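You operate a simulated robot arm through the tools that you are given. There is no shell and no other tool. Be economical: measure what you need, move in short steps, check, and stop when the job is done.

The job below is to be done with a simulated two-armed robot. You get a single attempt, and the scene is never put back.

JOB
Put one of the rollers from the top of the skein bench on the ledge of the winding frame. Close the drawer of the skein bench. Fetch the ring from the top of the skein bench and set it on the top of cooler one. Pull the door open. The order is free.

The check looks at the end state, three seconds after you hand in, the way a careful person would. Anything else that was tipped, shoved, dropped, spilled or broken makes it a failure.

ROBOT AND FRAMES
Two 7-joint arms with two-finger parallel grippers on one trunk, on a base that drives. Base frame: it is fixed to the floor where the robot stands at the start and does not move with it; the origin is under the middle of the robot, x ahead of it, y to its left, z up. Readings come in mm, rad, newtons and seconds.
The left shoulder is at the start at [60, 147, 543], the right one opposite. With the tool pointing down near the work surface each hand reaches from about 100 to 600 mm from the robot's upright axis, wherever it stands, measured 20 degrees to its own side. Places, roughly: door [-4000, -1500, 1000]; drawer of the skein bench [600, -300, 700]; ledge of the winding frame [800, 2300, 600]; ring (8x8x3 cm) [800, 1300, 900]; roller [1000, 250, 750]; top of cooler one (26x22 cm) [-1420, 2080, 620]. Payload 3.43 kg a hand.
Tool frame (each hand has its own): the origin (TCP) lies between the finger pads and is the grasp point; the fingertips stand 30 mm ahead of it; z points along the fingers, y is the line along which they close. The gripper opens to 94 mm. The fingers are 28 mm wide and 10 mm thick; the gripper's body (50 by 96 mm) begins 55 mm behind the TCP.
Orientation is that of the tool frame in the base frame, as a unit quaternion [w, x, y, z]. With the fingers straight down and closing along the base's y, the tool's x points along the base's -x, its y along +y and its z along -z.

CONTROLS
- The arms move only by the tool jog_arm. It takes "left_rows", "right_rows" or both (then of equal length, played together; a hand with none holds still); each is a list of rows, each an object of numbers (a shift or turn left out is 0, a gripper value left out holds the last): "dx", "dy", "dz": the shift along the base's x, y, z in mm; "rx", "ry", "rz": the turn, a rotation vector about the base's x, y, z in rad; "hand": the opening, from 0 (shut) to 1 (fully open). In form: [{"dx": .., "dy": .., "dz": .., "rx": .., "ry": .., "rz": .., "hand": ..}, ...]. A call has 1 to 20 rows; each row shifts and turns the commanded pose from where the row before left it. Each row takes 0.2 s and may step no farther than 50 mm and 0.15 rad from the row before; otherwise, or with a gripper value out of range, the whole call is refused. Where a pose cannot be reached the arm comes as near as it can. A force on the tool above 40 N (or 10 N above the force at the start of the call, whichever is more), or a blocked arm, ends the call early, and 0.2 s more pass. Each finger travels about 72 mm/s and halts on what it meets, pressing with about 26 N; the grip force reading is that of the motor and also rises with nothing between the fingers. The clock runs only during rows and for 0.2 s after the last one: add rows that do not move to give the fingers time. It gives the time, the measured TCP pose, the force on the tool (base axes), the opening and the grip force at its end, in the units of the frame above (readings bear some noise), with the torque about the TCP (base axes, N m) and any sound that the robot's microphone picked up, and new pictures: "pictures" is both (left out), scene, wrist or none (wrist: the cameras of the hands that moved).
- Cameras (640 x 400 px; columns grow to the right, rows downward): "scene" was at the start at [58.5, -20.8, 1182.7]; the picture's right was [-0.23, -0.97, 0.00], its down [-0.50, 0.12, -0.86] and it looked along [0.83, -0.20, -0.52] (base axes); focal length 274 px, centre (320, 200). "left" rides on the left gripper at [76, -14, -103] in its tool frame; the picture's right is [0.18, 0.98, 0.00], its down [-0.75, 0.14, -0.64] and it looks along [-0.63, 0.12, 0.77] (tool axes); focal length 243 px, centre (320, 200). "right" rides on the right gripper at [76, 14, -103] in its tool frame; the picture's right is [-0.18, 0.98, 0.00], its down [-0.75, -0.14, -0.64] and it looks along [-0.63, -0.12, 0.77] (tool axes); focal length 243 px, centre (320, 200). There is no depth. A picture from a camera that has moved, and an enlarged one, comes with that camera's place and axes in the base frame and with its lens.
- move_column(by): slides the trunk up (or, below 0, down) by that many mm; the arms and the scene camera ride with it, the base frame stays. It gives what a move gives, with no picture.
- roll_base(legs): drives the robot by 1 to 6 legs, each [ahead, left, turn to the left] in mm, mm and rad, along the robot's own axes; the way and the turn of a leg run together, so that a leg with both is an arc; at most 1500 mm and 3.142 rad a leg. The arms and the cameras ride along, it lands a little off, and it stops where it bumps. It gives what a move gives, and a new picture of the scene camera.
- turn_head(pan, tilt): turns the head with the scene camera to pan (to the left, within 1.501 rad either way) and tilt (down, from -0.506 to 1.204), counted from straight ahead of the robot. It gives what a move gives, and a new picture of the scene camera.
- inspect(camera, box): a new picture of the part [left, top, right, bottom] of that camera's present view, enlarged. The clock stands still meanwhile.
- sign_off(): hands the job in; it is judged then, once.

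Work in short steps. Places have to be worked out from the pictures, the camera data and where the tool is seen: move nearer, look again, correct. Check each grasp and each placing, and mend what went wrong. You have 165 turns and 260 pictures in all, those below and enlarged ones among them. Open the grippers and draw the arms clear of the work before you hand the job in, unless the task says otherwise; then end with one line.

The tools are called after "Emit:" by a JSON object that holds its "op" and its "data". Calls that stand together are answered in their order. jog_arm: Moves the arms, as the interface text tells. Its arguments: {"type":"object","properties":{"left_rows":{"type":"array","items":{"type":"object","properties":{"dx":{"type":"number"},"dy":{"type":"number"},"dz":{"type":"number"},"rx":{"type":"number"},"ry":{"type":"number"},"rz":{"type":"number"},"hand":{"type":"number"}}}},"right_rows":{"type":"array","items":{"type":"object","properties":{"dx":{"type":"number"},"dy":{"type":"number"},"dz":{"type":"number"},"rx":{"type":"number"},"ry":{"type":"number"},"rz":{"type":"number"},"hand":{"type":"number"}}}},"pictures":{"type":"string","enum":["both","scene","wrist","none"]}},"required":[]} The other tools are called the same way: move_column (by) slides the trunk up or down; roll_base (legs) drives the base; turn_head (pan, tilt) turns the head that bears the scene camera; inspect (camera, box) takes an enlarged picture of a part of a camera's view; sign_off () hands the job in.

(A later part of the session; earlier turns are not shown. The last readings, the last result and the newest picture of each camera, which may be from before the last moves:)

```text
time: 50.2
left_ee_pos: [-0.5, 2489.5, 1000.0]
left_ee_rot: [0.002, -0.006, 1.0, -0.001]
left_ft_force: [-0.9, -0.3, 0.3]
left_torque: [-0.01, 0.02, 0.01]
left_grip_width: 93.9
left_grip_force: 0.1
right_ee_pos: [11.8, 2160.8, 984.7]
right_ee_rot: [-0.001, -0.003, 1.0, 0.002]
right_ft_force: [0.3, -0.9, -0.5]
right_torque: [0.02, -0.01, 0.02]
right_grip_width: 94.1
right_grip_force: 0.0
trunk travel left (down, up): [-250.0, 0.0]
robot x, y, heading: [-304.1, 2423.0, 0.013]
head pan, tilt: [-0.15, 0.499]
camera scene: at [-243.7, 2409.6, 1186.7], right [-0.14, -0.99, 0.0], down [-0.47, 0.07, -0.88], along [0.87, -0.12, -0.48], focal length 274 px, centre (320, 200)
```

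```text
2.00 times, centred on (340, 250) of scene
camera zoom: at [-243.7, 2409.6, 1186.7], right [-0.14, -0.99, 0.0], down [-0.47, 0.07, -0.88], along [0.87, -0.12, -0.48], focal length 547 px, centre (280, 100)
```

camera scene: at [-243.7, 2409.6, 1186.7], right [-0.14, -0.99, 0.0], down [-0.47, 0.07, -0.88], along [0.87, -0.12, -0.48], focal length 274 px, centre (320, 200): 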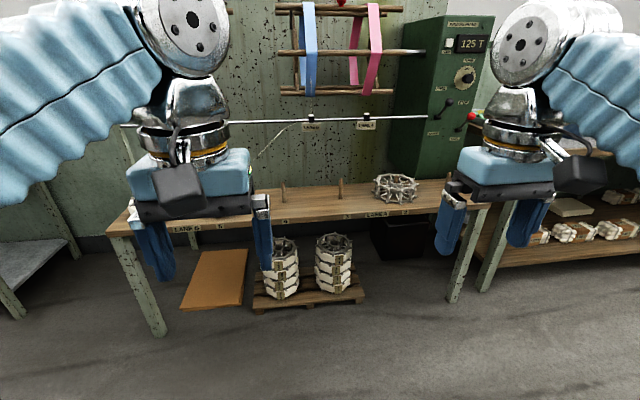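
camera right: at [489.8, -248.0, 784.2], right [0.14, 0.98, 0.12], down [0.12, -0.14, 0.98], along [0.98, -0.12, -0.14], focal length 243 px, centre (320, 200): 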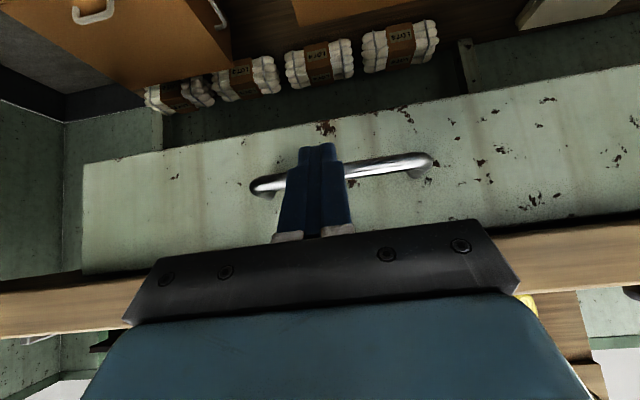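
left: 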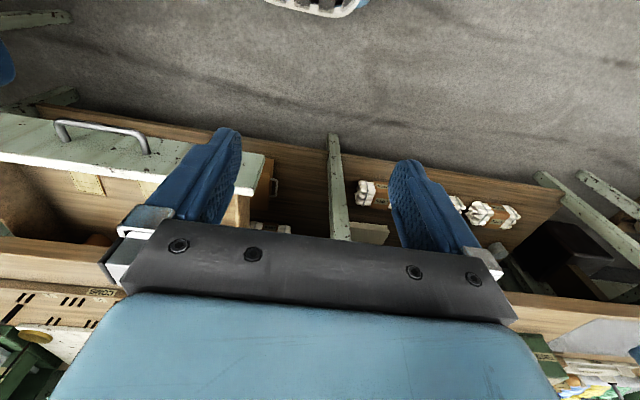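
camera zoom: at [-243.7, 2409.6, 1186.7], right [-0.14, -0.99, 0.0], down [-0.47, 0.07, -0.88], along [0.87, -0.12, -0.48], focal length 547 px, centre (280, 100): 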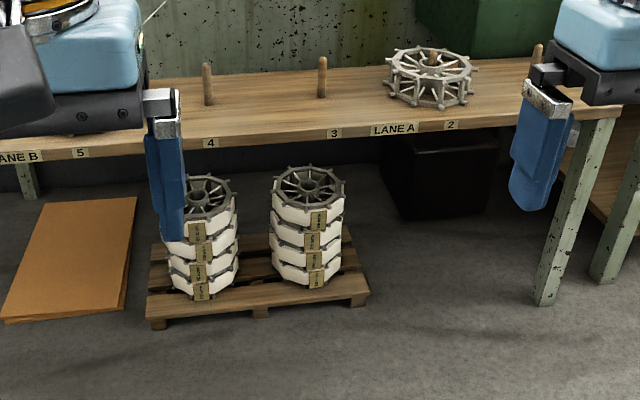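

The winding frame's ledge is at z≈595, front edge x≈660, mostly clear between the pegs. I judge the black grooved, mm-labelled pieces to be the rollers; I drive back to face the 2 mm one near (794, 119).

Emit:
{"op": "roll_base", "data": {"legs": [[0, -1070, -0.013], [0, -1065, 0], [350, 0, 0]]}}

Emit:
{"op": "turn_head", "data": {"pan": -0.3, "tilt": 0.6}}

```text
time: 62.8
left_ee_pos: [320.1, 312.6, 999.9]
left_ee_rot: [0.001, 0.012, 1.0, -0.001]
left_ft_force: [0.0, -0.1, -0.3]
left_torque: [0.0, 0.0, 0.01]
left_grip_width: 94.0
left_grip_force: 0.1
right_ee_pos: [322.3, -16.7, 986.0]
right_ee_rot: [-0.001, 0.015, 1.0, 0.003]
right_ft_force: [-0.5, 0.5, 0.6]
right_torque: [0.01, -0.04, -0.02]
right_grip_width: 94.1
right_grip_force: 0.1
trunk travel left (down, up): [-250.0, 0.0]
robot x, y, heading: [11.3, 258.2, -0.027]
head pan, tilt: [-0.15, 0.499]
camera scene: at [74.4, 241.1, 1186.7], right [-0.17, -0.98, 0.0], down [-0.47, 0.08, -0.88], along [0.86, -0.15, -0.48], focal length 274 px, centre (320, 200)
```

scene: 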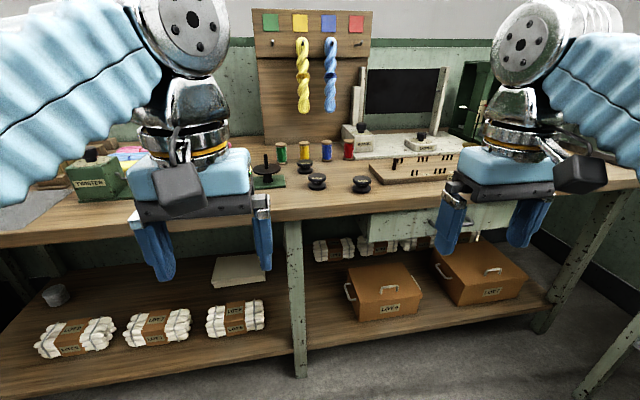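

```text
time: 63.5
left_ee_pos: [321.0, 311.7, 999.4]
left_ee_rot: [0.001, 0.012, 1.0, -0.001]
left_ft_force: [-0.3, 0.5, 0.5]
left_torque: [0.0, 0.0, -0.01]
left_grip_width: 93.8
left_grip_force: 0.1
right_ee_pos: [320.6, -17.7, 985.9]
right_ee_rot: [0.0, 0.014, 1.0, 0.002]
right_ft_force: [0.1, 0.9, -0.4]
right_torque: [0.0, 0.01, -0.02]
right_grip_width: 94.0
right_grip_force: 0.1
trunk travel left (down, up): [-250.0, 0.0]
robot x, y, heading: [13.7, 256.6, -0.023]
head pan, tilt: [-0.3, 0.6]
camera scene: at [68.7, 228.7, 1177.6], right [-0.32, -0.95, 0.0], down [-0.54, 0.18, -0.83], along [0.78, -0.26, -0.56], focal length 274 px, centre (320, 200)
```

scene: 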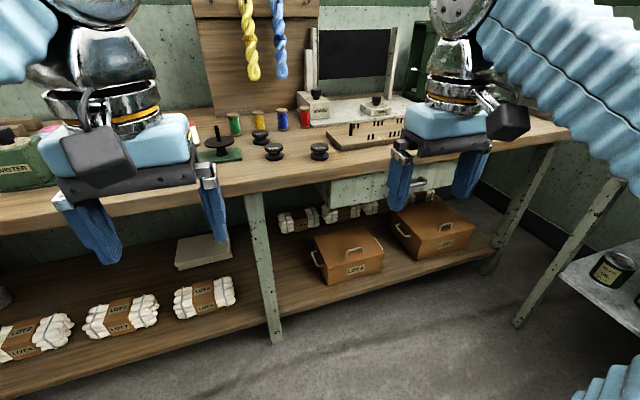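

Triangulation agrees on the 2 mm roller at ≈(793, 123). I drive to about (290, 290) so the right hand can reach it.

Emit:
{"op": "roll_base", "data": {"legs": [[278, 40, 0.024]]}}

Emit:
{"op": "inspect", "data": {"camera": "scene", "box": [200, 80, 440, 230]}}

```text
time: 65.5
left_ee_pos: [604.5, 354.8, 1000.4]
left_ee_rot: [0.001, 0.003, 1.0, 0.0]
left_ft_force: [0.0, -0.3, -0.5]
left_torque: [0.02, -0.04, 0.0]
left_grip_width: 94.2
left_grip_force: 0.0
right_ee_pos: [610.5, 25.5, 986.4]
right_ee_rot: [-0.002, 0.005, 1.0, 0.001]
right_ft_force: [-0.1, 0.8, 0.9]
right_torque: [0.03, -0.06, 0.0]
right_grip_width: 94.2
right_grip_force: 0.1
trunk travel left (down, up): [-250.0, 0.0]
robot x, y, heading: [294.2, 293.1, -0.007]
head pan, tilt: [-0.3, 0.6]
camera scene: at [354.2, 266.8, 1177.6], right [-0.3, -0.95, 0.0], down [-0.54, 0.17, -0.83], along [0.79, -0.25, -0.56], focal length 274 px, centre (320, 200)
```

scene: 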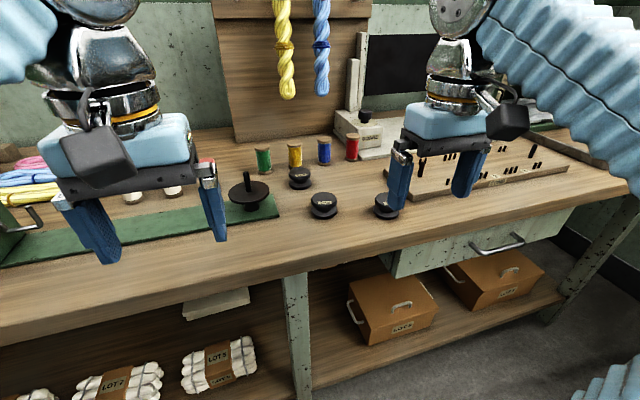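

```text
2.67 times, centred on (320, 155) of scene
camera zoom: at [354.2, 266.8, 1177.6], right [-0.3, -0.95, 0.0], down [-0.54, 0.17, -0.83], along [0.79, -0.25, -0.56], focal length 729 px, centre (320, 320)
```

zoom: 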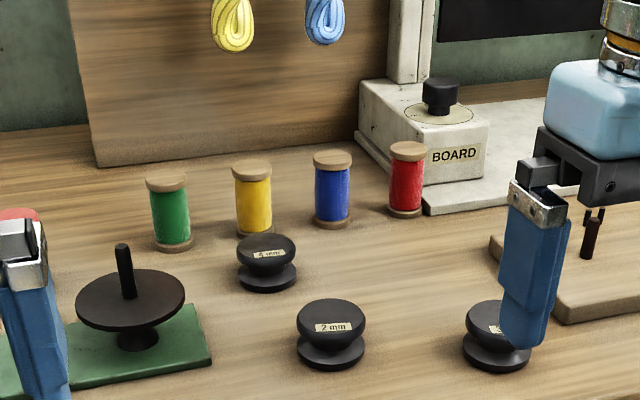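

The roller is well fixed at (794, 119, 850). I bring the right hand over it at a safe height and look with the wrist camera.

Emit:
{"op": "jog_arm", "data": {"right_rows": [{"dx": 37, "dy": 19, "dz": -10}, {"dx": 37, "dy": 19, "dz": -10}, {"dx": 37, "dy": 19, "dz": -10}, {"dx": 37, "dy": 19, "dz": -5}, {"dx": 36, "dy": 18, "dz": 0}, {}]}}

```text
time: 66.8
left_ee_pos: [604.9, 355.7, 1000.0]
left_ee_rot: [0.0, 0.002, 1.0, -0.001]
left_ft_force: [0.1, 0.0, 0.9]
left_torque: [-0.02, -0.05, 0.01]
left_grip_width: 93.8
left_grip_force: 0.1
right_ee_pos: [799.1, 117.2, 951.4]
right_ee_rot: [-0.001, 0.004, 1.0, 0.0]
right_ft_force: [-0.6, -0.1, 0.4]
right_torque: [-0.01, 0.02, -0.02]
right_grip_width: 94.2
right_grip_force: 0.0
trunk travel left (down, up): [-250.0, 0.0]
robot x, y, heading: [300.1, 290.3, -0.002]
head pan, tilt: [-0.3, 0.6]
camera scene: at [354.6, 267.1, 1177.6], right [-0.3, -0.95, 0.0], down [-0.54, 0.17, -0.82], along [0.79, -0.25, -0.57], focal length 274 px, centre (320, 200)
camera right: at [722.1, 134.5, 1053.8], right [0.19, 0.98, 0.0], down [0.75, -0.15, 0.64], along [0.63, -0.12, -0.77], focal length 243 px, centre (320, 200)
```

scene: 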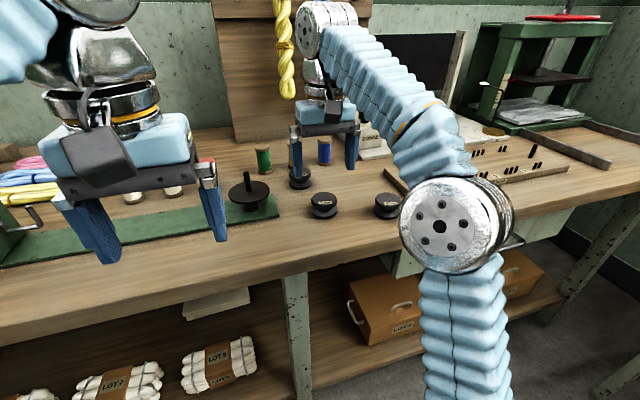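
right: 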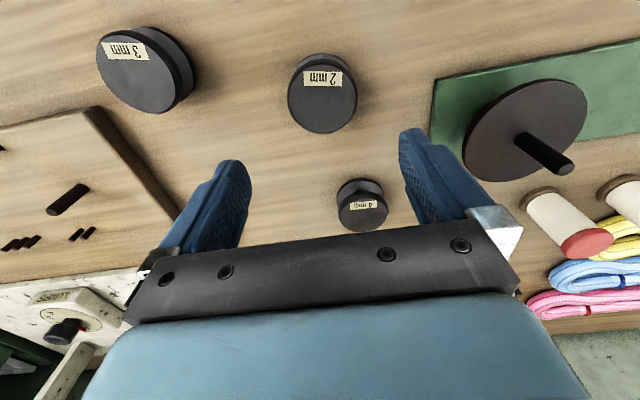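

The 2 mm roller lies between the fingers, seemingly ~10–15 mm nearer to me than the TCP. I shift back a bit, descend halfway and check again.

Emit:
{"op": "jog_arm", "data": {"right_rows": [{"dx": -10, "dy": 4, "dz": -15}, {"dz": -20}, {}]}}

```text
time: 67.7
left_ee_pos: [604.2, 355.0, 999.0]
left_ee_rot: [0.001, 0.003, 1.0, -0.001]
left_ft_force: [-0.1, 0.9, 0.9]
left_torque: [0.0, 0.0, -0.01]
left_grip_width: 94.5
left_grip_force: 0.0
right_ee_pos: [787.6, 123.1, 916.4]
right_ee_rot: [-0.001, 0.004, 1.0, 0.002]
right_ft_force: [0.1, -0.5, -0.2]
right_torque: [0.01, -0.01, 0.0]
right_grip_width: 94.1
right_grip_force: 0.1
trunk travel left (down, up): [-250.0, 0.0]
robot x, y, heading: [296.6, 293.5, -0.005]
head pan, tilt: [-0.3, 0.6]
camera scene: at [354.4, 266.8, 1177.6], right [-0.3, -0.95, 0.0], down [-0.54, 0.17, -0.82], along [0.79, -0.25, -0.57], focal length 274 px, centre (320, 200)
camera right: at [712.4, 138.9, 1018.7], right [0.19, 0.98, 0.0], down [0.75, -0.15, 0.64], along [0.63, -0.12, -0.77], focal length 243 px, centre (320, 200)
```

scene: 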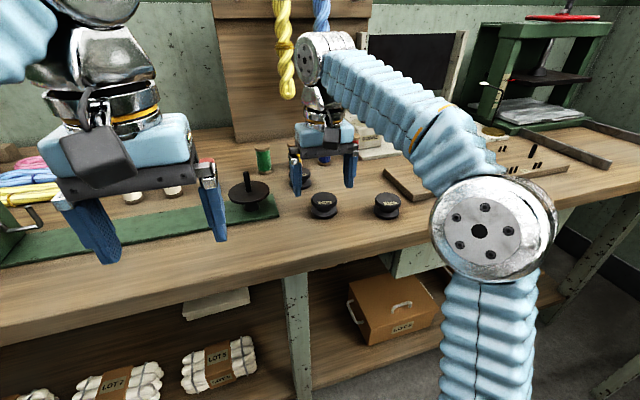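
right: 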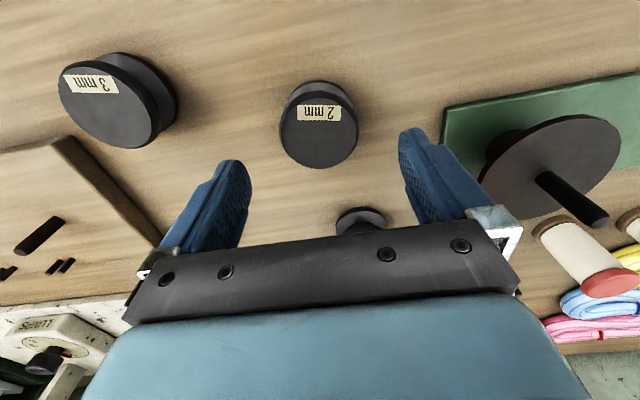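

Triangulating the two wrist views: top centre ≈(779, 126, 864). I correct, descend to TCP z≈862, and look.

Emit:
{"op": "jog_arm", "data": {"right_rows": [{"dx": -7, "dy": 3, "dz": -20}, {"dz": -20}, {"dz": -13}, {}], "pictures": "both"}}

```text
time: 68.5
left_ee_pos: [602.5, 355.6, 999.2]
left_ee_rot: [0.002, 0.002, 1.0, 0.0]
left_ft_force: [0.4, 0.5, -0.3]
left_torque: [-0.01, -0.05, -0.02]
left_grip_width: 94.1
left_grip_force: 0.1
right_ee_pos: [779.9, 127.7, 870.4]
right_ee_rot: [0.008, 0.006, 1.0, 0.002]
right_ft_force: [-6.1, 0.9, 16.1]
right_torque: [-0.81, 0.44, -0.4]
right_grip_width: 93.7
right_grip_force: 0.0
trunk travel left (down, up): [-250.0, 0.0]
robot x, y, heading: [300.5, 292.5, -0.008]
head pan, tilt: [-0.3, 0.6]
stopped in row 4 (right hand): the force on the tool passed its limit at 51 N (the readings are from after the stop); the commanded pose is now the measured one
camera scene: at [352.7, 267.2, 1177.9], right [-0.3, -0.95, 0.0], down [-0.54, 0.17, -0.83], along [0.79, -0.25, -0.56], focal length 274 px, centre (320, 200)
camera right: at [701.7, 144.0, 972.1], right [0.19, 0.98, 0.01], down [0.74, -0.15, 0.65], along [0.64, -0.12, -0.76], focal length 243 px, centre (320, 200)
```

scene: 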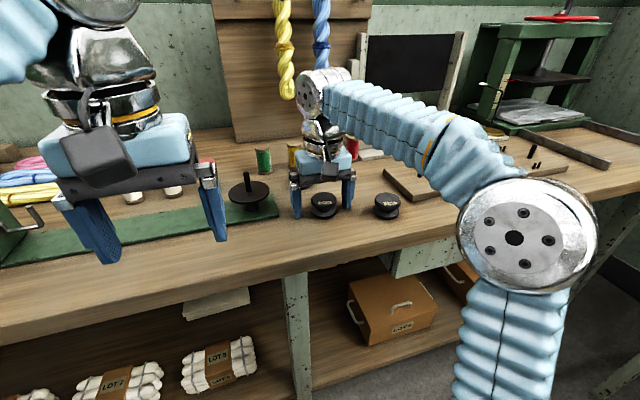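
right: 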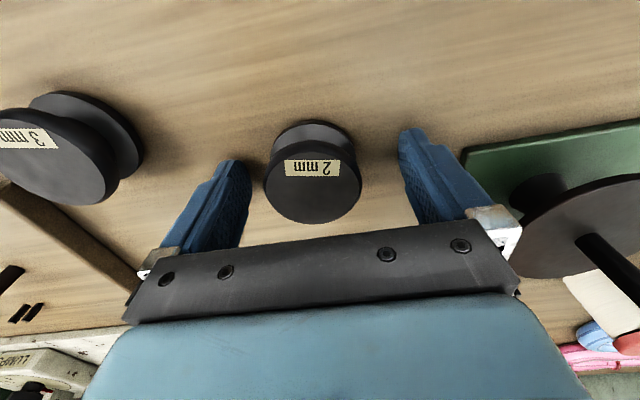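

The tips touched the bench (top z≈840). The roller is centred between the fingers; I rise 5 mm and close.

Emit:
{"op": "jog_arm", "data": {"right_rows": [{"dz": 5}, {"hand": 0.4}, {}, {"hand": 0}, {}, {}, {}], "pictures": "wrist"}}

```text
time: 70.1
left_ee_pos: [604.3, 355.6, 999.4]
left_ee_rot: [0.001, 0.003, 1.0, -0.001]
left_ft_force: [0.0, -0.1, 0.3]
left_torque: [-0.01, -0.01, 0.01]
left_grip_width: 94.0
left_grip_force: 0.0
right_ee_pos: [780.8, 126.7, 874.0]
right_ee_rot: [0.007, 0.006, 1.0, 0.002]
right_ft_force: [-0.1, 0.1, -0.1]
right_torque: [0.0, -0.05, -0.03]
right_grip_width: 52.7
right_grip_force: 26.4
trunk travel left (down, up): [-250.0, 0.0]
robot x, y, heading: [299.8, 294.0, -0.001]
head pan, tilt: [-0.3, 0.6]
camera right: at [703.4, 143.6, 975.8], right [0.19, 0.98, 0.01], down [0.74, -0.15, 0.65], along [0.64, -0.12, -0.76], focal length 243 px, centre (320, 200)
```

right: 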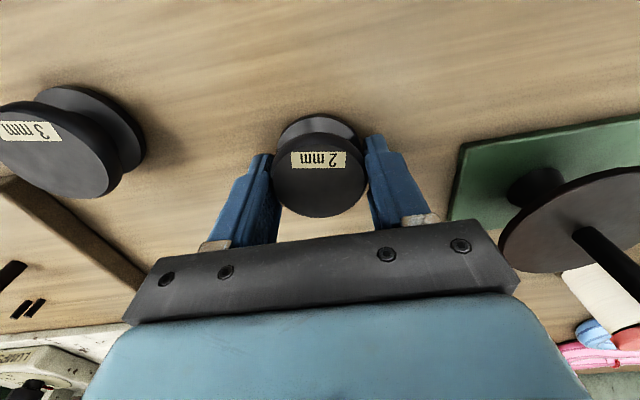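

It is gripped at 52.7 mm. I lift to clear and bring the hand back toward the robot.

Emit:
{"op": "jog_arm", "data": {"right_rows": [{"dz": 25}, {"dz": 25}, {"dz": 25}, {"dx": -40}, {"dx": -45}, {"dx": -45, "dy": -20, "dz": 10}, {"dx": -40, "dy": -30, "dz": 10}, {"dy": -30}, {}]}}

```text
refused: row 6 steps farther than a row can; nothing moved
```

The step was slightly too long; I resend it smaller.

Emit:
{"op": "jog_arm", "data": {"right_rows": [{"dz": 25}, {"dz": 25}, {"dz": 25}, {"dx": -40}, {"dx": -45}, {"dx": -40, "dy": -20, "dz": 10}, {"dx": -35, "dy": -30, "dz": 10}, {"dy": -30}, {}]}}

```text
time: 72.1
left_ee_pos: [605.8, 354.8, 999.8]
left_ee_rot: [0.001, 0.003, 1.0, 0.0]
left_ft_force: [-0.8, 0.2, 0.7]
left_torque: [-0.02, 0.02, -0.02]
left_grip_width: 93.9
left_grip_force: 0.1
right_ee_pos: [622.9, 46.4, 969.5]
right_ee_rot: [0.007, 0.005, 1.0, 0.001]
right_ft_force: [0.0, -0.6, -0.7]
right_torque: [0.03, 0.02, 0.0]
right_grip_width: 52.8
right_grip_force: 25.7
trunk travel left (down, up): [-250.0, 0.0]
robot x, y, heading: [297.8, 293.7, -0.001]
head pan, tilt: [-0.3, 0.6]
camera scene: at [354.4, 266.6, 1177.6], right [-0.3, -0.95, 0.0], down [-0.54, 0.17, -0.82], along [0.79, -0.25, -0.57], focal length 274 px, centre (320, 200)
camera right: at [544.8, 63.4, 1071.5], right [0.19, 0.98, 0.01], down [0.74, -0.15, 0.65], along [0.64, -0.12, -0.76], focal length 243 px, centre (320, 200)
```

scene: 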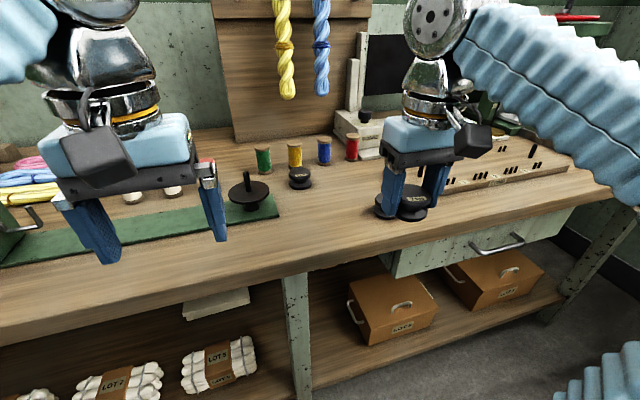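
right: 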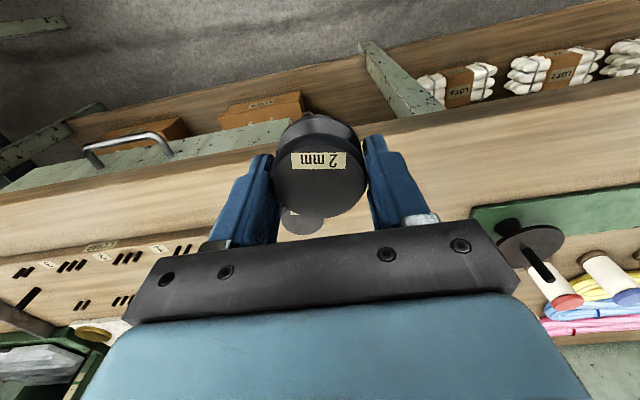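

Roller held. I back out and move left to face the ring at the bench's left end.

Emit:
{"op": "roll_base", "data": {"legs": [[-250, 0, 0], [0, 850, 0]]}}

Emit:
{"op": "turn_head", "data": {"pan": -0.1, "tilt": 0.5}}

```text
time: 77.9
left_ee_pos: [362.3, 1202.1, 999.1]
left_ee_rot: [0.001, -0.004, 1.0, 0.0]
left_ft_force: [0.5, -0.1, 0.2]
left_torque: [0.0, -0.01, -0.02]
left_grip_width: 94.0
left_grip_force: 0.1
right_ee_pos: [385.5, 892.8, 970.2]
right_ee_rot: [0.008, -0.001, 1.0, 0.002]
right_ft_force: [-0.3, 0.6, -1.2]
right_torque: [0.01, 0.0, 0.02]
right_grip_width: 52.5
right_grip_force: 25.9
trunk travel left (down, up): [-250.0, 0.0]
robot x, y, heading: [58.5, 1135.6, 0.004]
head pan, tilt: [-0.3, 0.6]
camera scene: at [113.7, 1110.2, 1177.6], right [-0.29, -0.96, 0.0], down [-0.54, 0.16, -0.82], along [0.79, -0.24, -0.57], focal length 274 px, centre (320, 200)
```

scene: 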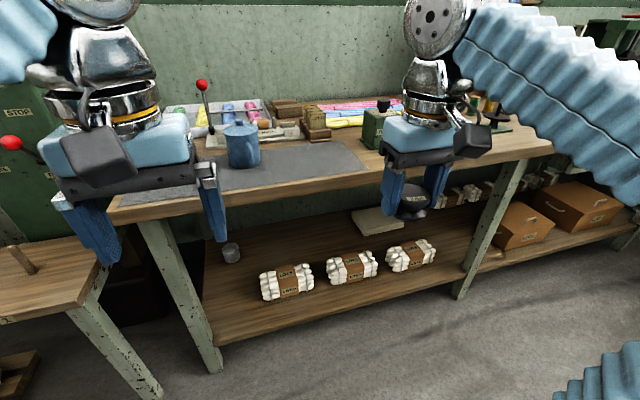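

```text
time: 78.7
left_ee_pos: [363.4, 1202.1, 1000.2]
left_ee_rot: [0.001, -0.004, 1.0, 0.0]
left_ft_force: [0.2, -0.8, -0.2]
left_torque: [-0.03, 0.01, 0.04]
left_grip_width: 94.3
left_grip_force: 0.1
right_ee_pos: [383.7, 893.8, 969.3]
right_ee_rot: [0.007, 0.0, 1.0, 0.001]
right_ft_force: [1.0, 0.1, -0.6]
right_torque: [-0.03, -0.01, 0.04]
right_grip_width: 52.3
right_grip_force: 25.8
trunk travel left (down, up): [-250.0, 0.0]
robot x, y, heading: [57.5, 1133.8, 0.008]
head pan, tilt: [-0.099, 0.499]
camera scene: at [119.7, 1127.3, 1186.6], right [-0.09, -1.0, 0.0], down [-0.48, 0.05, -0.88], along [0.87, -0.08, -0.48], focal length 274 px, centre (320, 200)
```

scene: 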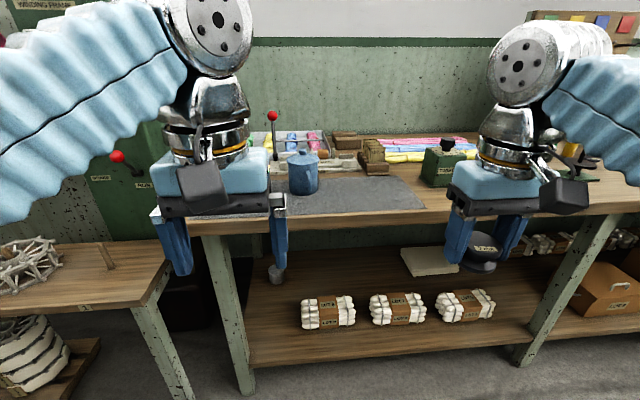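

The left gripper hides the ring. I drive 230 mm ahead and shift the left hand left, then look.

Emit:
{"op": "roll_base", "data": {"legs": [[230, 0, 0]]}}

Emit:
{"op": "jog_arm", "data": {"left_rows": [{"dy": 40, "dz": -5}, {"dy": 40, "dz": -10}, {}]}}

```text
time: 80.4
left_ee_pos: [594.8, 1201.3, 999.2]
left_ee_rot: [0.002, -0.001, 1.0, 0.0]
left_ft_force: [-0.4, 0.3, -0.1]
left_torque: [0.0, -0.02, -0.02]
left_grip_width: 94.0
left_grip_force: 0.1
right_ee_pos: [615.2, 894.5, 969.1]
right_ee_rot: [0.008, 0.002, 1.0, 0.002]
right_ft_force: [0.5, 0.3, -0.2]
right_torque: [-0.03, -0.01, 0.03]
right_grip_width: 52.4
right_grip_force: 25.5
trunk travel left (down, up): [-250.0, 0.0]
robot x, y, heading: [292.2, 1137.0, 0.004]
head pan, tilt: [-0.099, 0.499]
camera scene: at [351.3, 1128.1, 1186.7], right [-0.1, -1.0, 0.0], down [-0.48, 0.05, -0.88], along [0.87, -0.09, -0.48], focal length 274 px, centre (320, 200)
```

scene: 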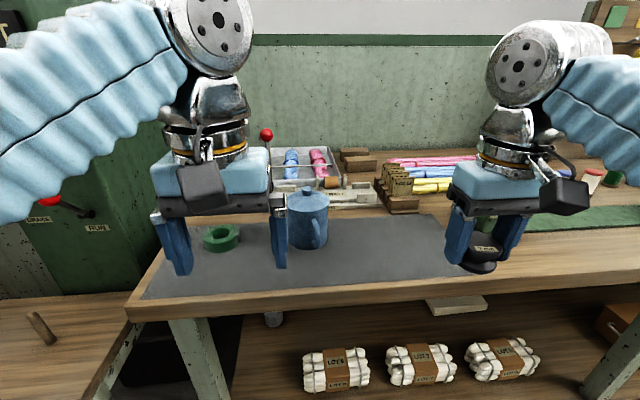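

```text
time: 81.2
left_ee_pos: [595.6, 1274.9, 985.2]
left_ee_rot: [-0.006, 0.001, 1.0, 0.005]
left_ft_force: [-0.4, -1.0, 0.8]
left_torque: [0.08, -0.05, 0.02]
left_grip_width: 94.0
left_grip_force: 0.1
left hand out of reach, approached as far as the arm can: row 2
right_ee_pos: [613.9, 892.7, 969.2]
right_ee_rot: [0.007, 0.002, 1.0, 0.003]
right_ft_force: [-0.6, -0.3, -1.3]
right_torque: [0.1, -0.06, -0.01]
right_grip_width: 52.5
right_grip_force: 25.9
trunk travel left (down, up): [-250.0, 0.0]
robot x, y, heading: [285.6, 1136.8, 0.001]
head pan, tilt: [-0.099, 0.499]
camera scene: at [351.0, 1127.0, 1186.7], right [-0.1, -1.0, 0.0], down [-0.48, 0.05, -0.88], along [0.87, -0.08, -0.48], focal length 274 px, centre (320, 200)
camera left: at [521.3, 1259.2, 1088.1], right [-0.18, 0.98, 0.01], down [0.76, 0.13, 0.63], along [0.62, 0.12, -0.77], focal length 243 px, centre (320, 200)
```

scene: 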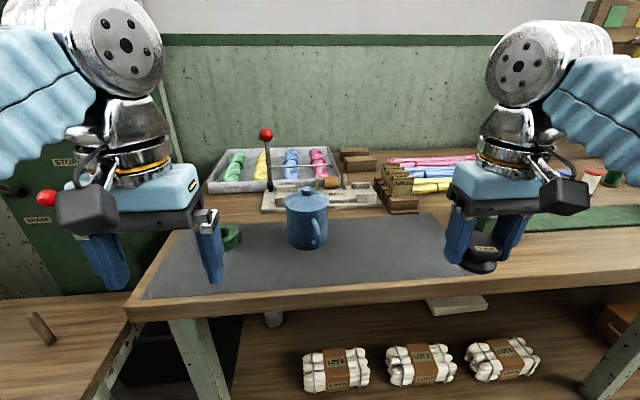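
left: 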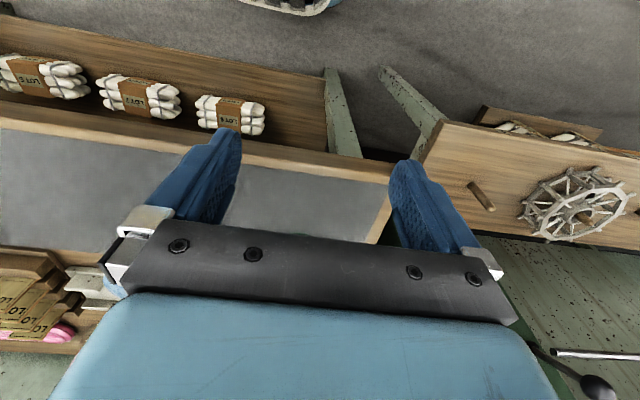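

Two sightings put the ring at ≈(811, 1282, 853). I bring the left hand above it.

Emit:
{"op": "jog_arm", "data": {"left_rows": [{"dx": 40, "dz": -10}, {"dx": 45, "dz": -10}, {"dx": 45, "dy": 3, "dz": -10}, {"dx": 45, "dy": 4, "dz": -5}, {"dx": 32}, {}]}}

```text
time: 82.6
left_ee_pos: [801.9, 1290.6, 949.8]
left_ee_rot: [0.001, 0.0, 1.0, -0.001]
left_ft_force: [-0.7, -0.4, 0.1]
left_torque: [0.03, -0.02, 0.0]
left_grip_width: 93.7
left_grip_force: 0.0
right_ee_pos: [616.8, 893.6, 969.9]
right_ee_rot: [0.007, 0.001, 1.0, 0.002]
right_ft_force: [0.5, 0.2, -0.7]
right_torque: [-0.01, -0.02, -0.04]
right_grip_width: 52.4
right_grip_force: 26.3
trunk travel left (down, up): [-250.0, 0.0]
robot x, y, heading: [290.6, 1141.7, 0.005]
head pan, tilt: [-0.099, 0.499]
camera scene: at [351.8, 1128.1, 1186.6], right [-0.1, -1.0, 0.0], down [-0.48, 0.05, -0.88], along [0.87, -0.09, -0.48], focal length 274 px, centre (320, 200)
camera left: at [726.4, 1276.6, 1051.5], right [-0.19, 0.98, 0.0], down [0.75, 0.14, 0.64], along [0.63, 0.12, -0.77], focal length 243 px, centre (320, 200)
```

scene: 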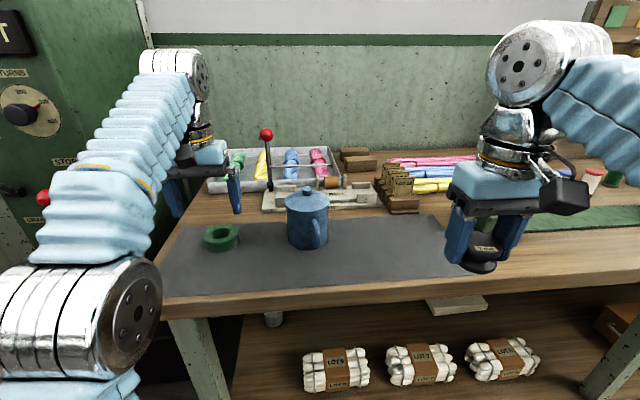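
left: 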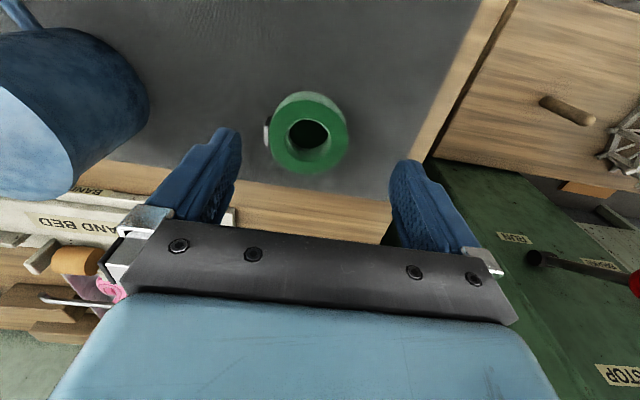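

The ring sits at ≈(809, 1283). I correct by (+7, -8), descend most of the way and check.

Emit:
{"op": "jog_arm", "data": {"left_rows": [{"dx": 7, "dy": -8, "dz": -15}, {"dz": -20}, {}], "pictures": "wrist"}}

```text
time: 83.4
left_ee_pos: [808.8, 1282.1, 914.9]
left_ee_rot: [0.003, -0.001, 1.0, -0.001]
left_ft_force: [-0.1, 0.5, -0.3]
left_torque: [0.02, 0.01, -0.02]
left_grip_width: 94.3
left_grip_force: 0.1
right_ee_pos: [614.8, 893.8, 968.7]
right_ee_rot: [0.007, 0.002, 1.0, 0.001]
right_ft_force: [-0.1, 0.9, 0.3]
right_torque: [-0.01, -0.01, -0.01]
right_grip_width: 52.7
right_grip_force: 26.4
trunk travel left (down, up): [-250.0, 0.0]
robot x, y, heading: [291.1, 1137.4, 0.002]
head pan, tilt: [-0.099, 0.499]
camera left: at [733.2, 1266.8, 1016.8], right [-0.19, 0.98, 0.0], down [0.75, 0.14, 0.64], along [0.63, 0.12, -0.77], focal length 243 px, centre (320, 200)
```

left: 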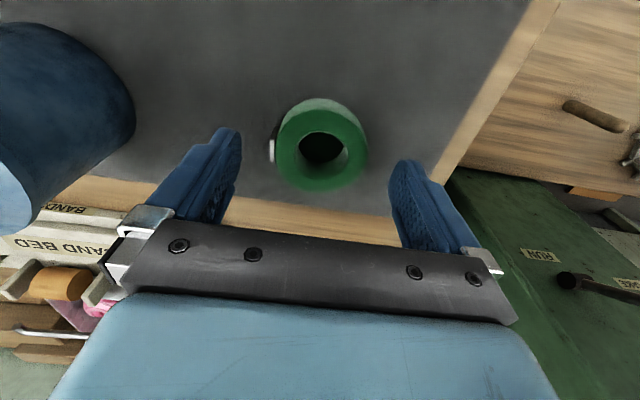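

Alignment is right. I descend to TCP z≈875.

Emit:
{"op": "jog_arm", "data": {"left_rows": [{"dz": -20}, {"dz": -18}, {}], "pictures": "wrist"}}

```text
time: 84.2
left_ee_pos: [810.7, 1280.2, 877.1]
left_ee_rot: [0.0, -0.002, 1.0, -0.001]
left_ft_force: [-0.4, -0.4, -0.2]
left_torque: [-0.01, -0.01, 0.05]
left_grip_width: 93.8
left_grip_force: 0.0
right_ee_pos: [615.5, 894.5, 970.4]
right_ee_rot: [0.007, 0.002, 1.0, 0.001]
right_ft_force: [-1.2, 0.6, 0.0]
right_torque: [-0.01, -0.01, 0.02]
right_grip_width: 52.3
right_grip_force: 26.3
trunk travel left (down, up): [-250.0, 0.0]
robot x, y, heading: [287.8, 1138.9, 0.001]
head pan, tilt: [-0.099, 0.499]
camera left: at [735.1, 1265.3, 979.9], right [-0.19, 0.98, 0.0], down [0.75, 0.14, 0.64], along [0.63, 0.12, -0.77], focal length 243 px, centre (320, 200)
```

left: 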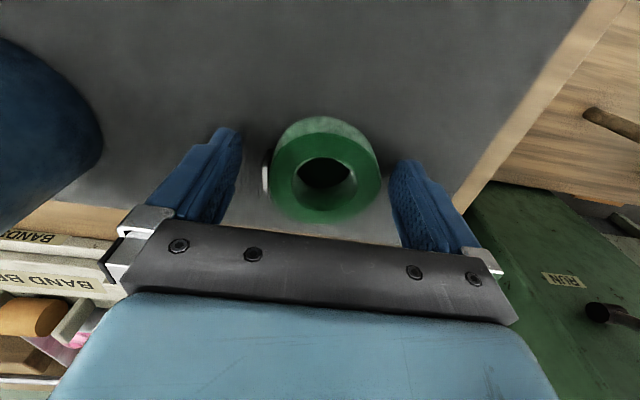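

The ring is between the fingers. I go down 4 mm and close gently.

Emit:
{"op": "jog_arm", "data": {"left_rows": [{"dz": -4}, {"hand": 0.7}, {}, {"hand": 0}, {}, {}, {}], "pictures": "wrist"}}

```text
time: 85.8
left_ee_pos: [809.8, 1281.3, 874.5]
left_ee_rot: [0.001, -0.002, 1.0, -0.001]
left_ft_force: [0.4, -1.0, -0.5]
left_torque: [0.0, -0.01, 0.0]
left_grip_width: 70.3
left_grip_force: 25.7
right_ee_pos: [614.3, 893.7, 970.6]
right_ee_rot: [0.007, 0.002, 1.0, 0.002]
right_ft_force: [0.3, -0.2, -0.9]
right_torque: [-0.03, -0.01, 0.0]
right_grip_width: 52.2
right_grip_force: 26.0
trunk travel left (down, up): [-250.0, 0.0]
robot x, y, heading: [292.0, 1139.1, 0.004]
head pan, tilt: [-0.099, 0.499]
camera left: at [735.2, 1265.7, 976.1], right [-0.19, 0.98, 0.0], down [0.75, 0.14, 0.64], along [0.63, 0.12, -0.77], focal length 243 px, centre (320, 200)
```

left: 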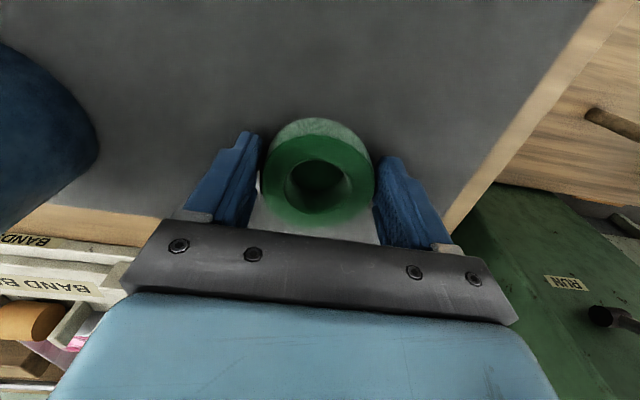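

Gripped at 70 mm. I lift it and draw the arm back.

Emit:
{"op": "jog_arm", "data": {"left_rows": [{"dz": 25}, {"dz": 25}, {"dz": 25}, {"dx": -40}, {"dx": -45}, {"dx": -45}, {"dx": -40}, {"dy": -30, "dx": -20, "dz": 20}, {}]}}

```text
time: 87.8
left_ee_pos: [619.5, 1249.2, 958.3]
left_ee_rot: [0.001, -0.001, 1.0, 0.0]
left_ft_force: [-0.7, -0.1, -0.9]
left_torque: [0.04, 0.04, 0.0]
left_grip_width: 70.2
left_grip_force: 25.5
left hand out of reach, approached as far as the arm can: row 3
right_ee_pos: [614.6, 894.0, 969.4]
right_ee_rot: [0.007, 0.002, 1.0, 0.001]
right_ft_force: [0.2, 0.5, -0.5]
right_torque: [0.0, 0.01, -0.01]
right_grip_width: 52.4
right_grip_force: 25.8
trunk travel left (down, up): [-250.0, 0.0]
robot x, y, heading: [288.7, 1135.4, -0.001]
head pan, tilt: [-0.099, 0.499]
camera scene: at [351.4, 1127.9, 1186.7], right [-0.1, -1.0, 0.0], down [-0.48, 0.05, -0.88], along [0.87, -0.09, -0.48], focal length 274 px, centre (320, 200)
camera left: at [544.6, 1233.0, 1060.0], right [-0.19, 0.98, 0.0], down [0.75, 0.14, 0.64], along [0.63, 0.12, -0.77], focal length 243 px, centre (320, 200)
```

scene: 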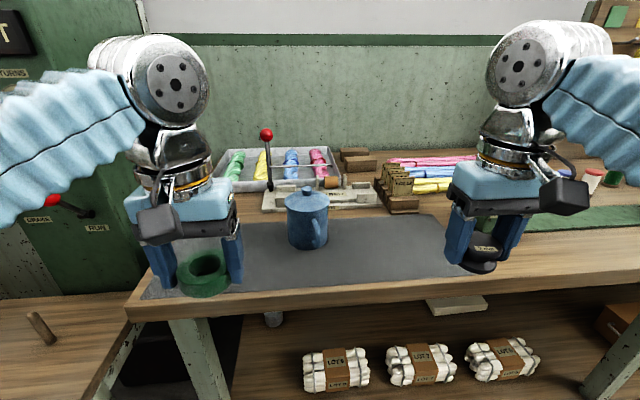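
left: 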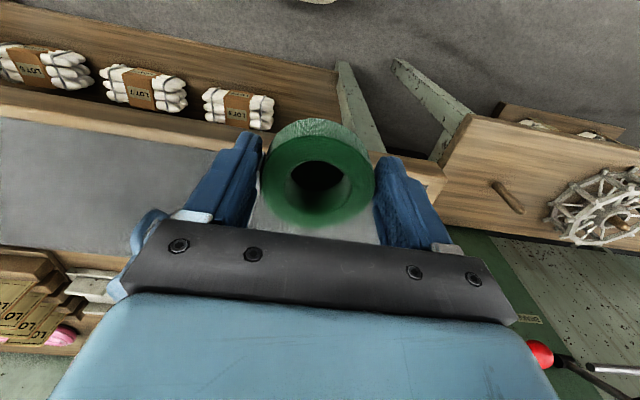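

Both items are held. Now to the ledge: I back out, move left to y≈2465 and look.

Emit:
{"op": "roll_base", "data": {"legs": [[-260, 0, 0], [0, 1330, 0]]}}

Emit:
{"op": "turn_head", "data": {"pan": -0.25, "tilt": 0.65}}

```text
time: 96.1
left_ee_pos: [340.8, 2628.9, 957.9]
left_ee_rot: [0.001, -0.01, 1.0, -0.001]
left_ft_force: [0.0, -0.2, 0.8]
left_torque: [0.0, 0.01, -0.02]
left_grip_width: 69.8
left_grip_force: 25.9
right_ee_pos: [344.2, 2276.0, 969.7]
right_ee_rot: [0.007, -0.007, 1.0, 0.002]
right_ft_force: [0.0, 0.3, -0.4]
right_torque: [0.02, 0.01, 0.01]
right_grip_width: 52.3
right_grip_force: 26.0
trunk travel left (down, up): [-250.0, 0.0]
robot x, y, heading: [9.7, 2512.8, 0.023]
head pan, tilt: [-0.099, 0.499]
camera scene: at [75.4, 2504.5, 1186.7], right [-0.08, -1.0, 0.0], down [-0.48, 0.04, -0.88], along [0.88, -0.07, -0.48], focal length 274 px, centre (320, 200)
```

scene: 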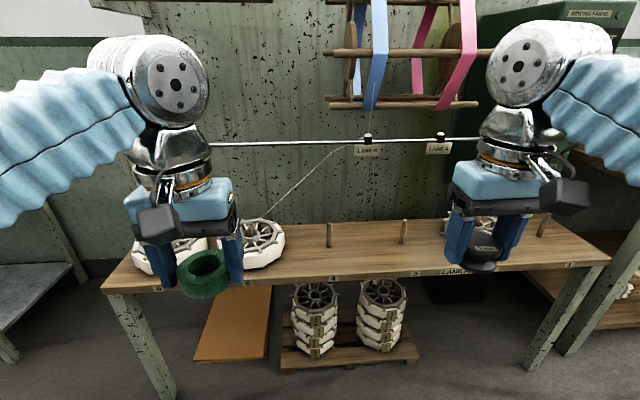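

```text
time: 96.8
left_ee_pos: [342.0, 2629.4, 956.5]
left_ee_rot: [0.001, -0.01, 1.0, -0.001]
left_ft_force: [0.4, 0.2, -0.3]
left_torque: [-0.01, 0.02, -0.02]
left_grip_width: 69.8
left_grip_force: 26.6
right_ee_pos: [343.2, 2274.0, 970.0]
right_ee_rot: [0.007, -0.007, 1.0, 0.002]
right_ft_force: [-0.4, 0.2, -0.4]
right_torque: [0.01, 0.0, -0.03]
right_grip_width: 52.0
right_grip_force: 26.4
trunk travel left (down, up): [-250.0, 0.0]
robot x, y, heading: [15.3, 2514.6, 0.018]
head pan, tilt: [-0.25, 0.649]
camera scene: at [69.2, 2492.0, 1173.3], right [-0.23, -0.97, 0.0], down [-0.59, 0.14, -0.8], along [0.78, -0.18, -0.6], focal length 274 px, centre (320, 200)
```

scene: 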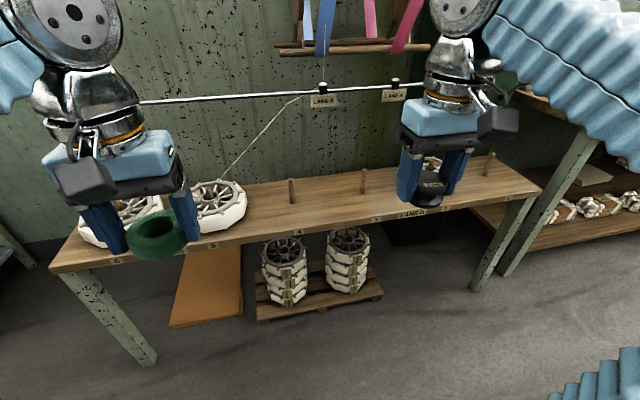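

Pegs 3 and 4 stand at ≈(826, 2157) and (826, 2411), front edge x≈655: clear spot at (745, 2285). I drive in.

Emit:
{"op": "roll_base", "data": {"legs": [[250, -62, -0.02]]}}

Emit:
{"op": "jog_arm", "data": {"right_rows": [{"dx": 30, "dy": 20}, {"dx": 40, "dy": 20}, {}]}}

```text
time: 98.7
left_ee_pos: [602.5, 2562.7, 958.8]
left_ee_rot: [0.001, -0.002, 1.0, -0.001]
left_ft_force: [0.6, 0.0, 0.1]
left_torque: [-0.01, 0.0, 0.01]
left_grip_width: 69.9
left_grip_force: 26.0
right_ee_pos: [598.7, 2208.3, 969.6]
right_ee_rot: [0.006, 0.002, 1.0, 0.002]
right_ft_force: [-0.7, -0.2, -0.3]
right_torque: [0.0, 0.0, 0.02]
right_grip_width: 51.9
right_grip_force: 26.0
trunk travel left (down, up): [-250.0, 0.0]
robot x, y, heading: [273.1, 2450.8, 0.002]
head pan, tilt: [-0.25, 0.649]
camera scene: at [327.8, 2430.5, 1173.3], right [-0.24, -0.97, 0.0], down [-0.59, 0.15, -0.8], along [0.77, -0.2, -0.6], focal length 274 px, centre (320, 200)
```

scene: 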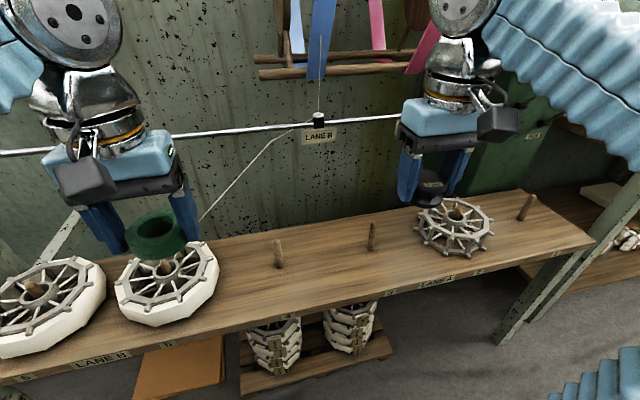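

```text
time: 99.5
left_ee_pos: [603.6, 2563.5, 958.5]
left_ee_rot: [0.001, -0.002, 1.0, -0.001]
left_ft_force: [-0.4, 0.3, -0.9]
left_torque: [-0.03, 0.01, -0.02]
left_grip_width: 69.8
left_grip_force: 26.4
right_ee_pos: [668.4, 2248.3, 967.0]
right_ee_rot: [0.007, 0.001, 1.0, 0.002]
right_ft_force: [-1.0, 0.3, -1.4]
right_torque: [-0.05, 0.01, 0.02]
right_grip_width: 52.3
right_grip_force: 25.8
trunk travel left (down, up): [-250.0, 0.0]
robot x, y, heading: [273.9, 2452.5, 0.004]
head pan, tilt: [-0.25, 0.649]
camera scene: at [328.3, 2430.6, 1173.3], right [-0.24, -0.97, 0.0], down [-0.59, 0.15, -0.8], along [0.77, -0.2, -0.6], focal length 274 px, centre (320, 200)
camera right: at [590.7, 2264.6, 1069.3], right [0.19, 0.98, 0.01], down [0.74, -0.15, 0.65], along [0.64, -0.12, -0.76], focal length 243 px, centre (320, 200)
```

scene: 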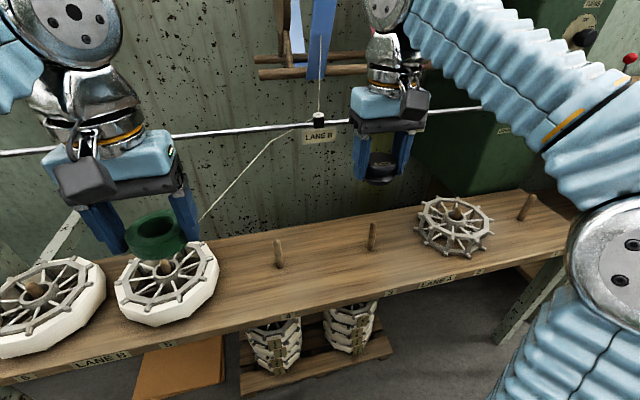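
right: 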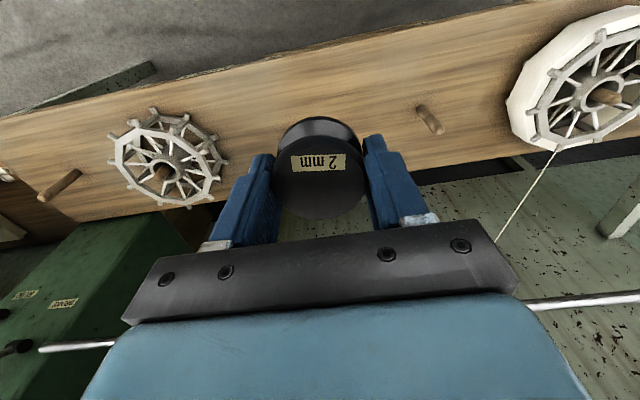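

I move over the clear spot and descend to a height safely above the ledge, then check.

Emit:
{"op": "jog_arm", "data": {"right_rows": [{"dx": 35, "dy": 20}, {"dx": 32, "dy": 22}, {"dz": -40}, {"dz": -45}, {"dz": -45}, {"dz": -45}, {"dz": -45}, {"dz": -40}, {}]}}

```text
time: 101.5
left_ee_pos: [603.2, 2561.7, 958.3]
left_ee_rot: [0.0, -0.002, 1.0, -0.001]
left_ft_force: [0.4, -0.2, -0.2]
left_torque: [-0.02, 0.0, 0.03]
left_grip_width: 69.6
left_grip_force: 25.9
right_ee_pos: [733.6, 2292.6, 708.6]
right_ee_rot: [0.006, 0.002, 1.0, 0.002]
right_ft_force: [0.0, -0.3, -0.8]
right_torque: [-0.01, -0.02, -0.03]
right_grip_width: 52.2
right_grip_force: 26.1
trunk travel left (down, up): [-250.0, 0.0]
robot x, y, heading: [275.1, 2451.1, -0.003]
head pan, tilt: [-0.25, 0.649]
camera scene: at [328.1, 2430.4, 1173.3], right [-0.24, -0.97, 0.0], down [-0.59, 0.15, -0.8], along [0.77, -0.2, -0.6], focal length 274 px, centre (320, 200)
camera right: at [656.2, 2307.7, 809.9], right [0.19, 0.98, 0.01], down [0.74, -0.15, 0.65], along [0.64, -0.12, -0.76], focal length 243 px, centre (320, 200)
```

scene: 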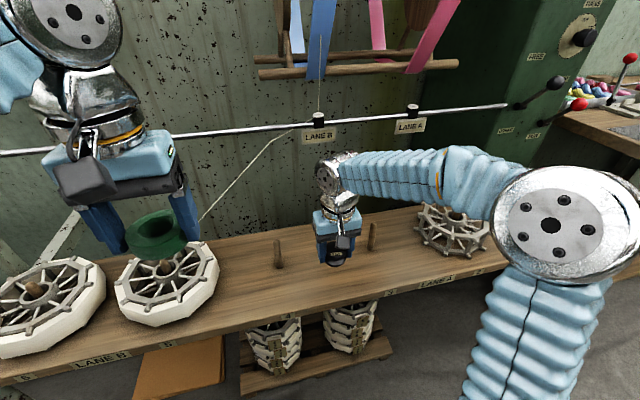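
right: 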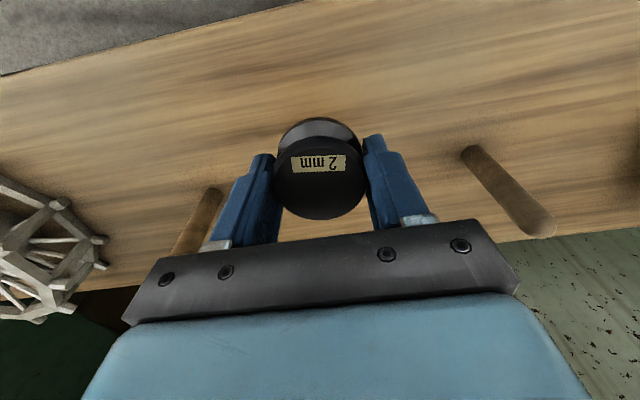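

The spot is clear between the pegs. I descend gently, watching for contact.

Emit:
{"op": "jog_arm", "data": {"right_rows": [{"dz": -25}, {"dz": -15}, {"dz": -10}, {"dz": -6}, {"dz": -6}, {}], "pictures": "wrist"}}

```text
time: 102.9
left_ee_pos: [601.4, 2561.1, 959.9]
left_ee_rot: [0.002, -0.001, 1.0, -0.001]
left_ft_force: [0.2, 0.4, 0.0]
left_torque: [0.02, 0.01, -0.03]
left_grip_width: 70.0
left_grip_force: 26.7
right_ee_pos: [735.5, 2291.1, 650.6]
right_ee_rot: [0.01, 0.002, 1.0, 0.002]
right_ft_force: [-2.4, -4.4, 31.7]
right_torque: [-0.85, 0.24, -0.14]
right_grip_width: 52.1
right_grip_force: 25.9
trunk travel left (down, up): [-250.0, 0.0]
robot x, y, heading: [272.9, 2450.3, 0.004]
head pan, tilt: [-0.25, 0.649]
camera right: at [657.5, 2307.4, 751.9], right [0.19, 0.98, 0.01], down [0.74, -0.15, 0.66], along [0.64, -0.12, -0.76], focal length 243 px, centre (320, 200)
```

right: 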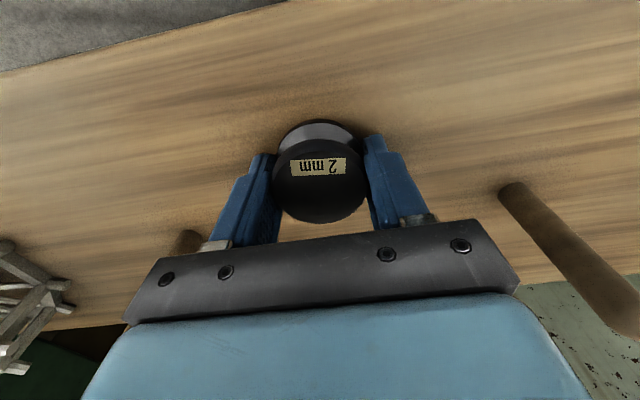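

Contact at z≈650 (ledge ≈616). I relieve the pressure by 2 mm, open, and rise.

Emit:
{"op": "jog_arm", "data": {"right_rows": [{"dz": 2}, {}, {"hand": 0.7}, {"hand": 1}, {}, {}, {"dz": 20}, {"dz": 30}, {"dz": 40}, {}]}}

```text
time: 105.1
left_ee_pos: [602.9, 2563.1, 957.0]
left_ee_rot: [0.001, -0.001, 1.0, -0.001]
left_ft_force: [0.1, 0.2, -1.0]
left_torque: [-0.02, -0.01, 0.02]
left_grip_width: 69.8
left_grip_force: 26.2
right_ee_pos: [735.4, 2293.7, 739.1]
right_ee_rot: [0.006, 0.002, 1.0, 0.001]
right_ft_force: [0.0, -0.2, 0.2]
right_torque: [0.01, 0.01, -0.02]
right_grip_width: 94.2
right_grip_force: 0.1
trunk travel left (down, up): [-250.0, 0.0]
robot x, y, heading: [270.7, 2453.2, 0.004]
head pan, tilt: [-0.25, 0.649]
camera scene: at [327.9, 2430.5, 1173.3], right [-0.24, -0.97, 0.0], down [-0.59, 0.15, -0.8], along [0.77, -0.2, -0.6], focal length 274 px, centre (320, 200)
camera right: at [657.7, 2309.1, 841.5], right [0.19, 0.98, 0.01], down [0.74, -0.15, 0.65], along [0.64, -0.12, -0.76], focal length 243 px, centre (320, 200)
```

scene: 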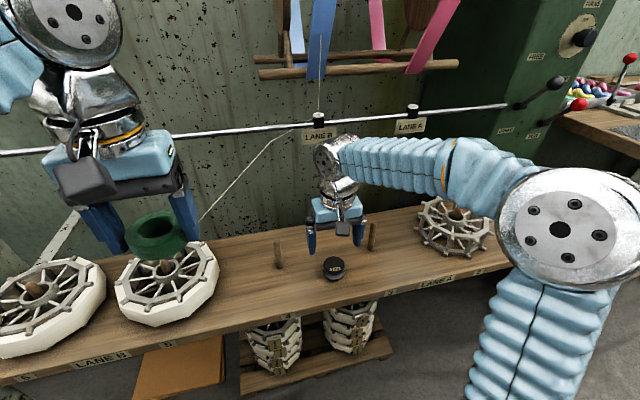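
right: 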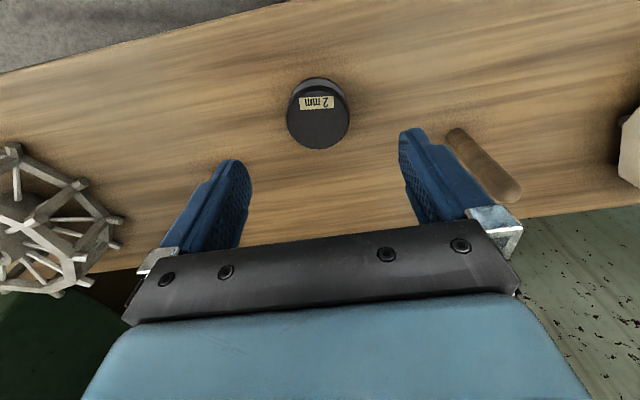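

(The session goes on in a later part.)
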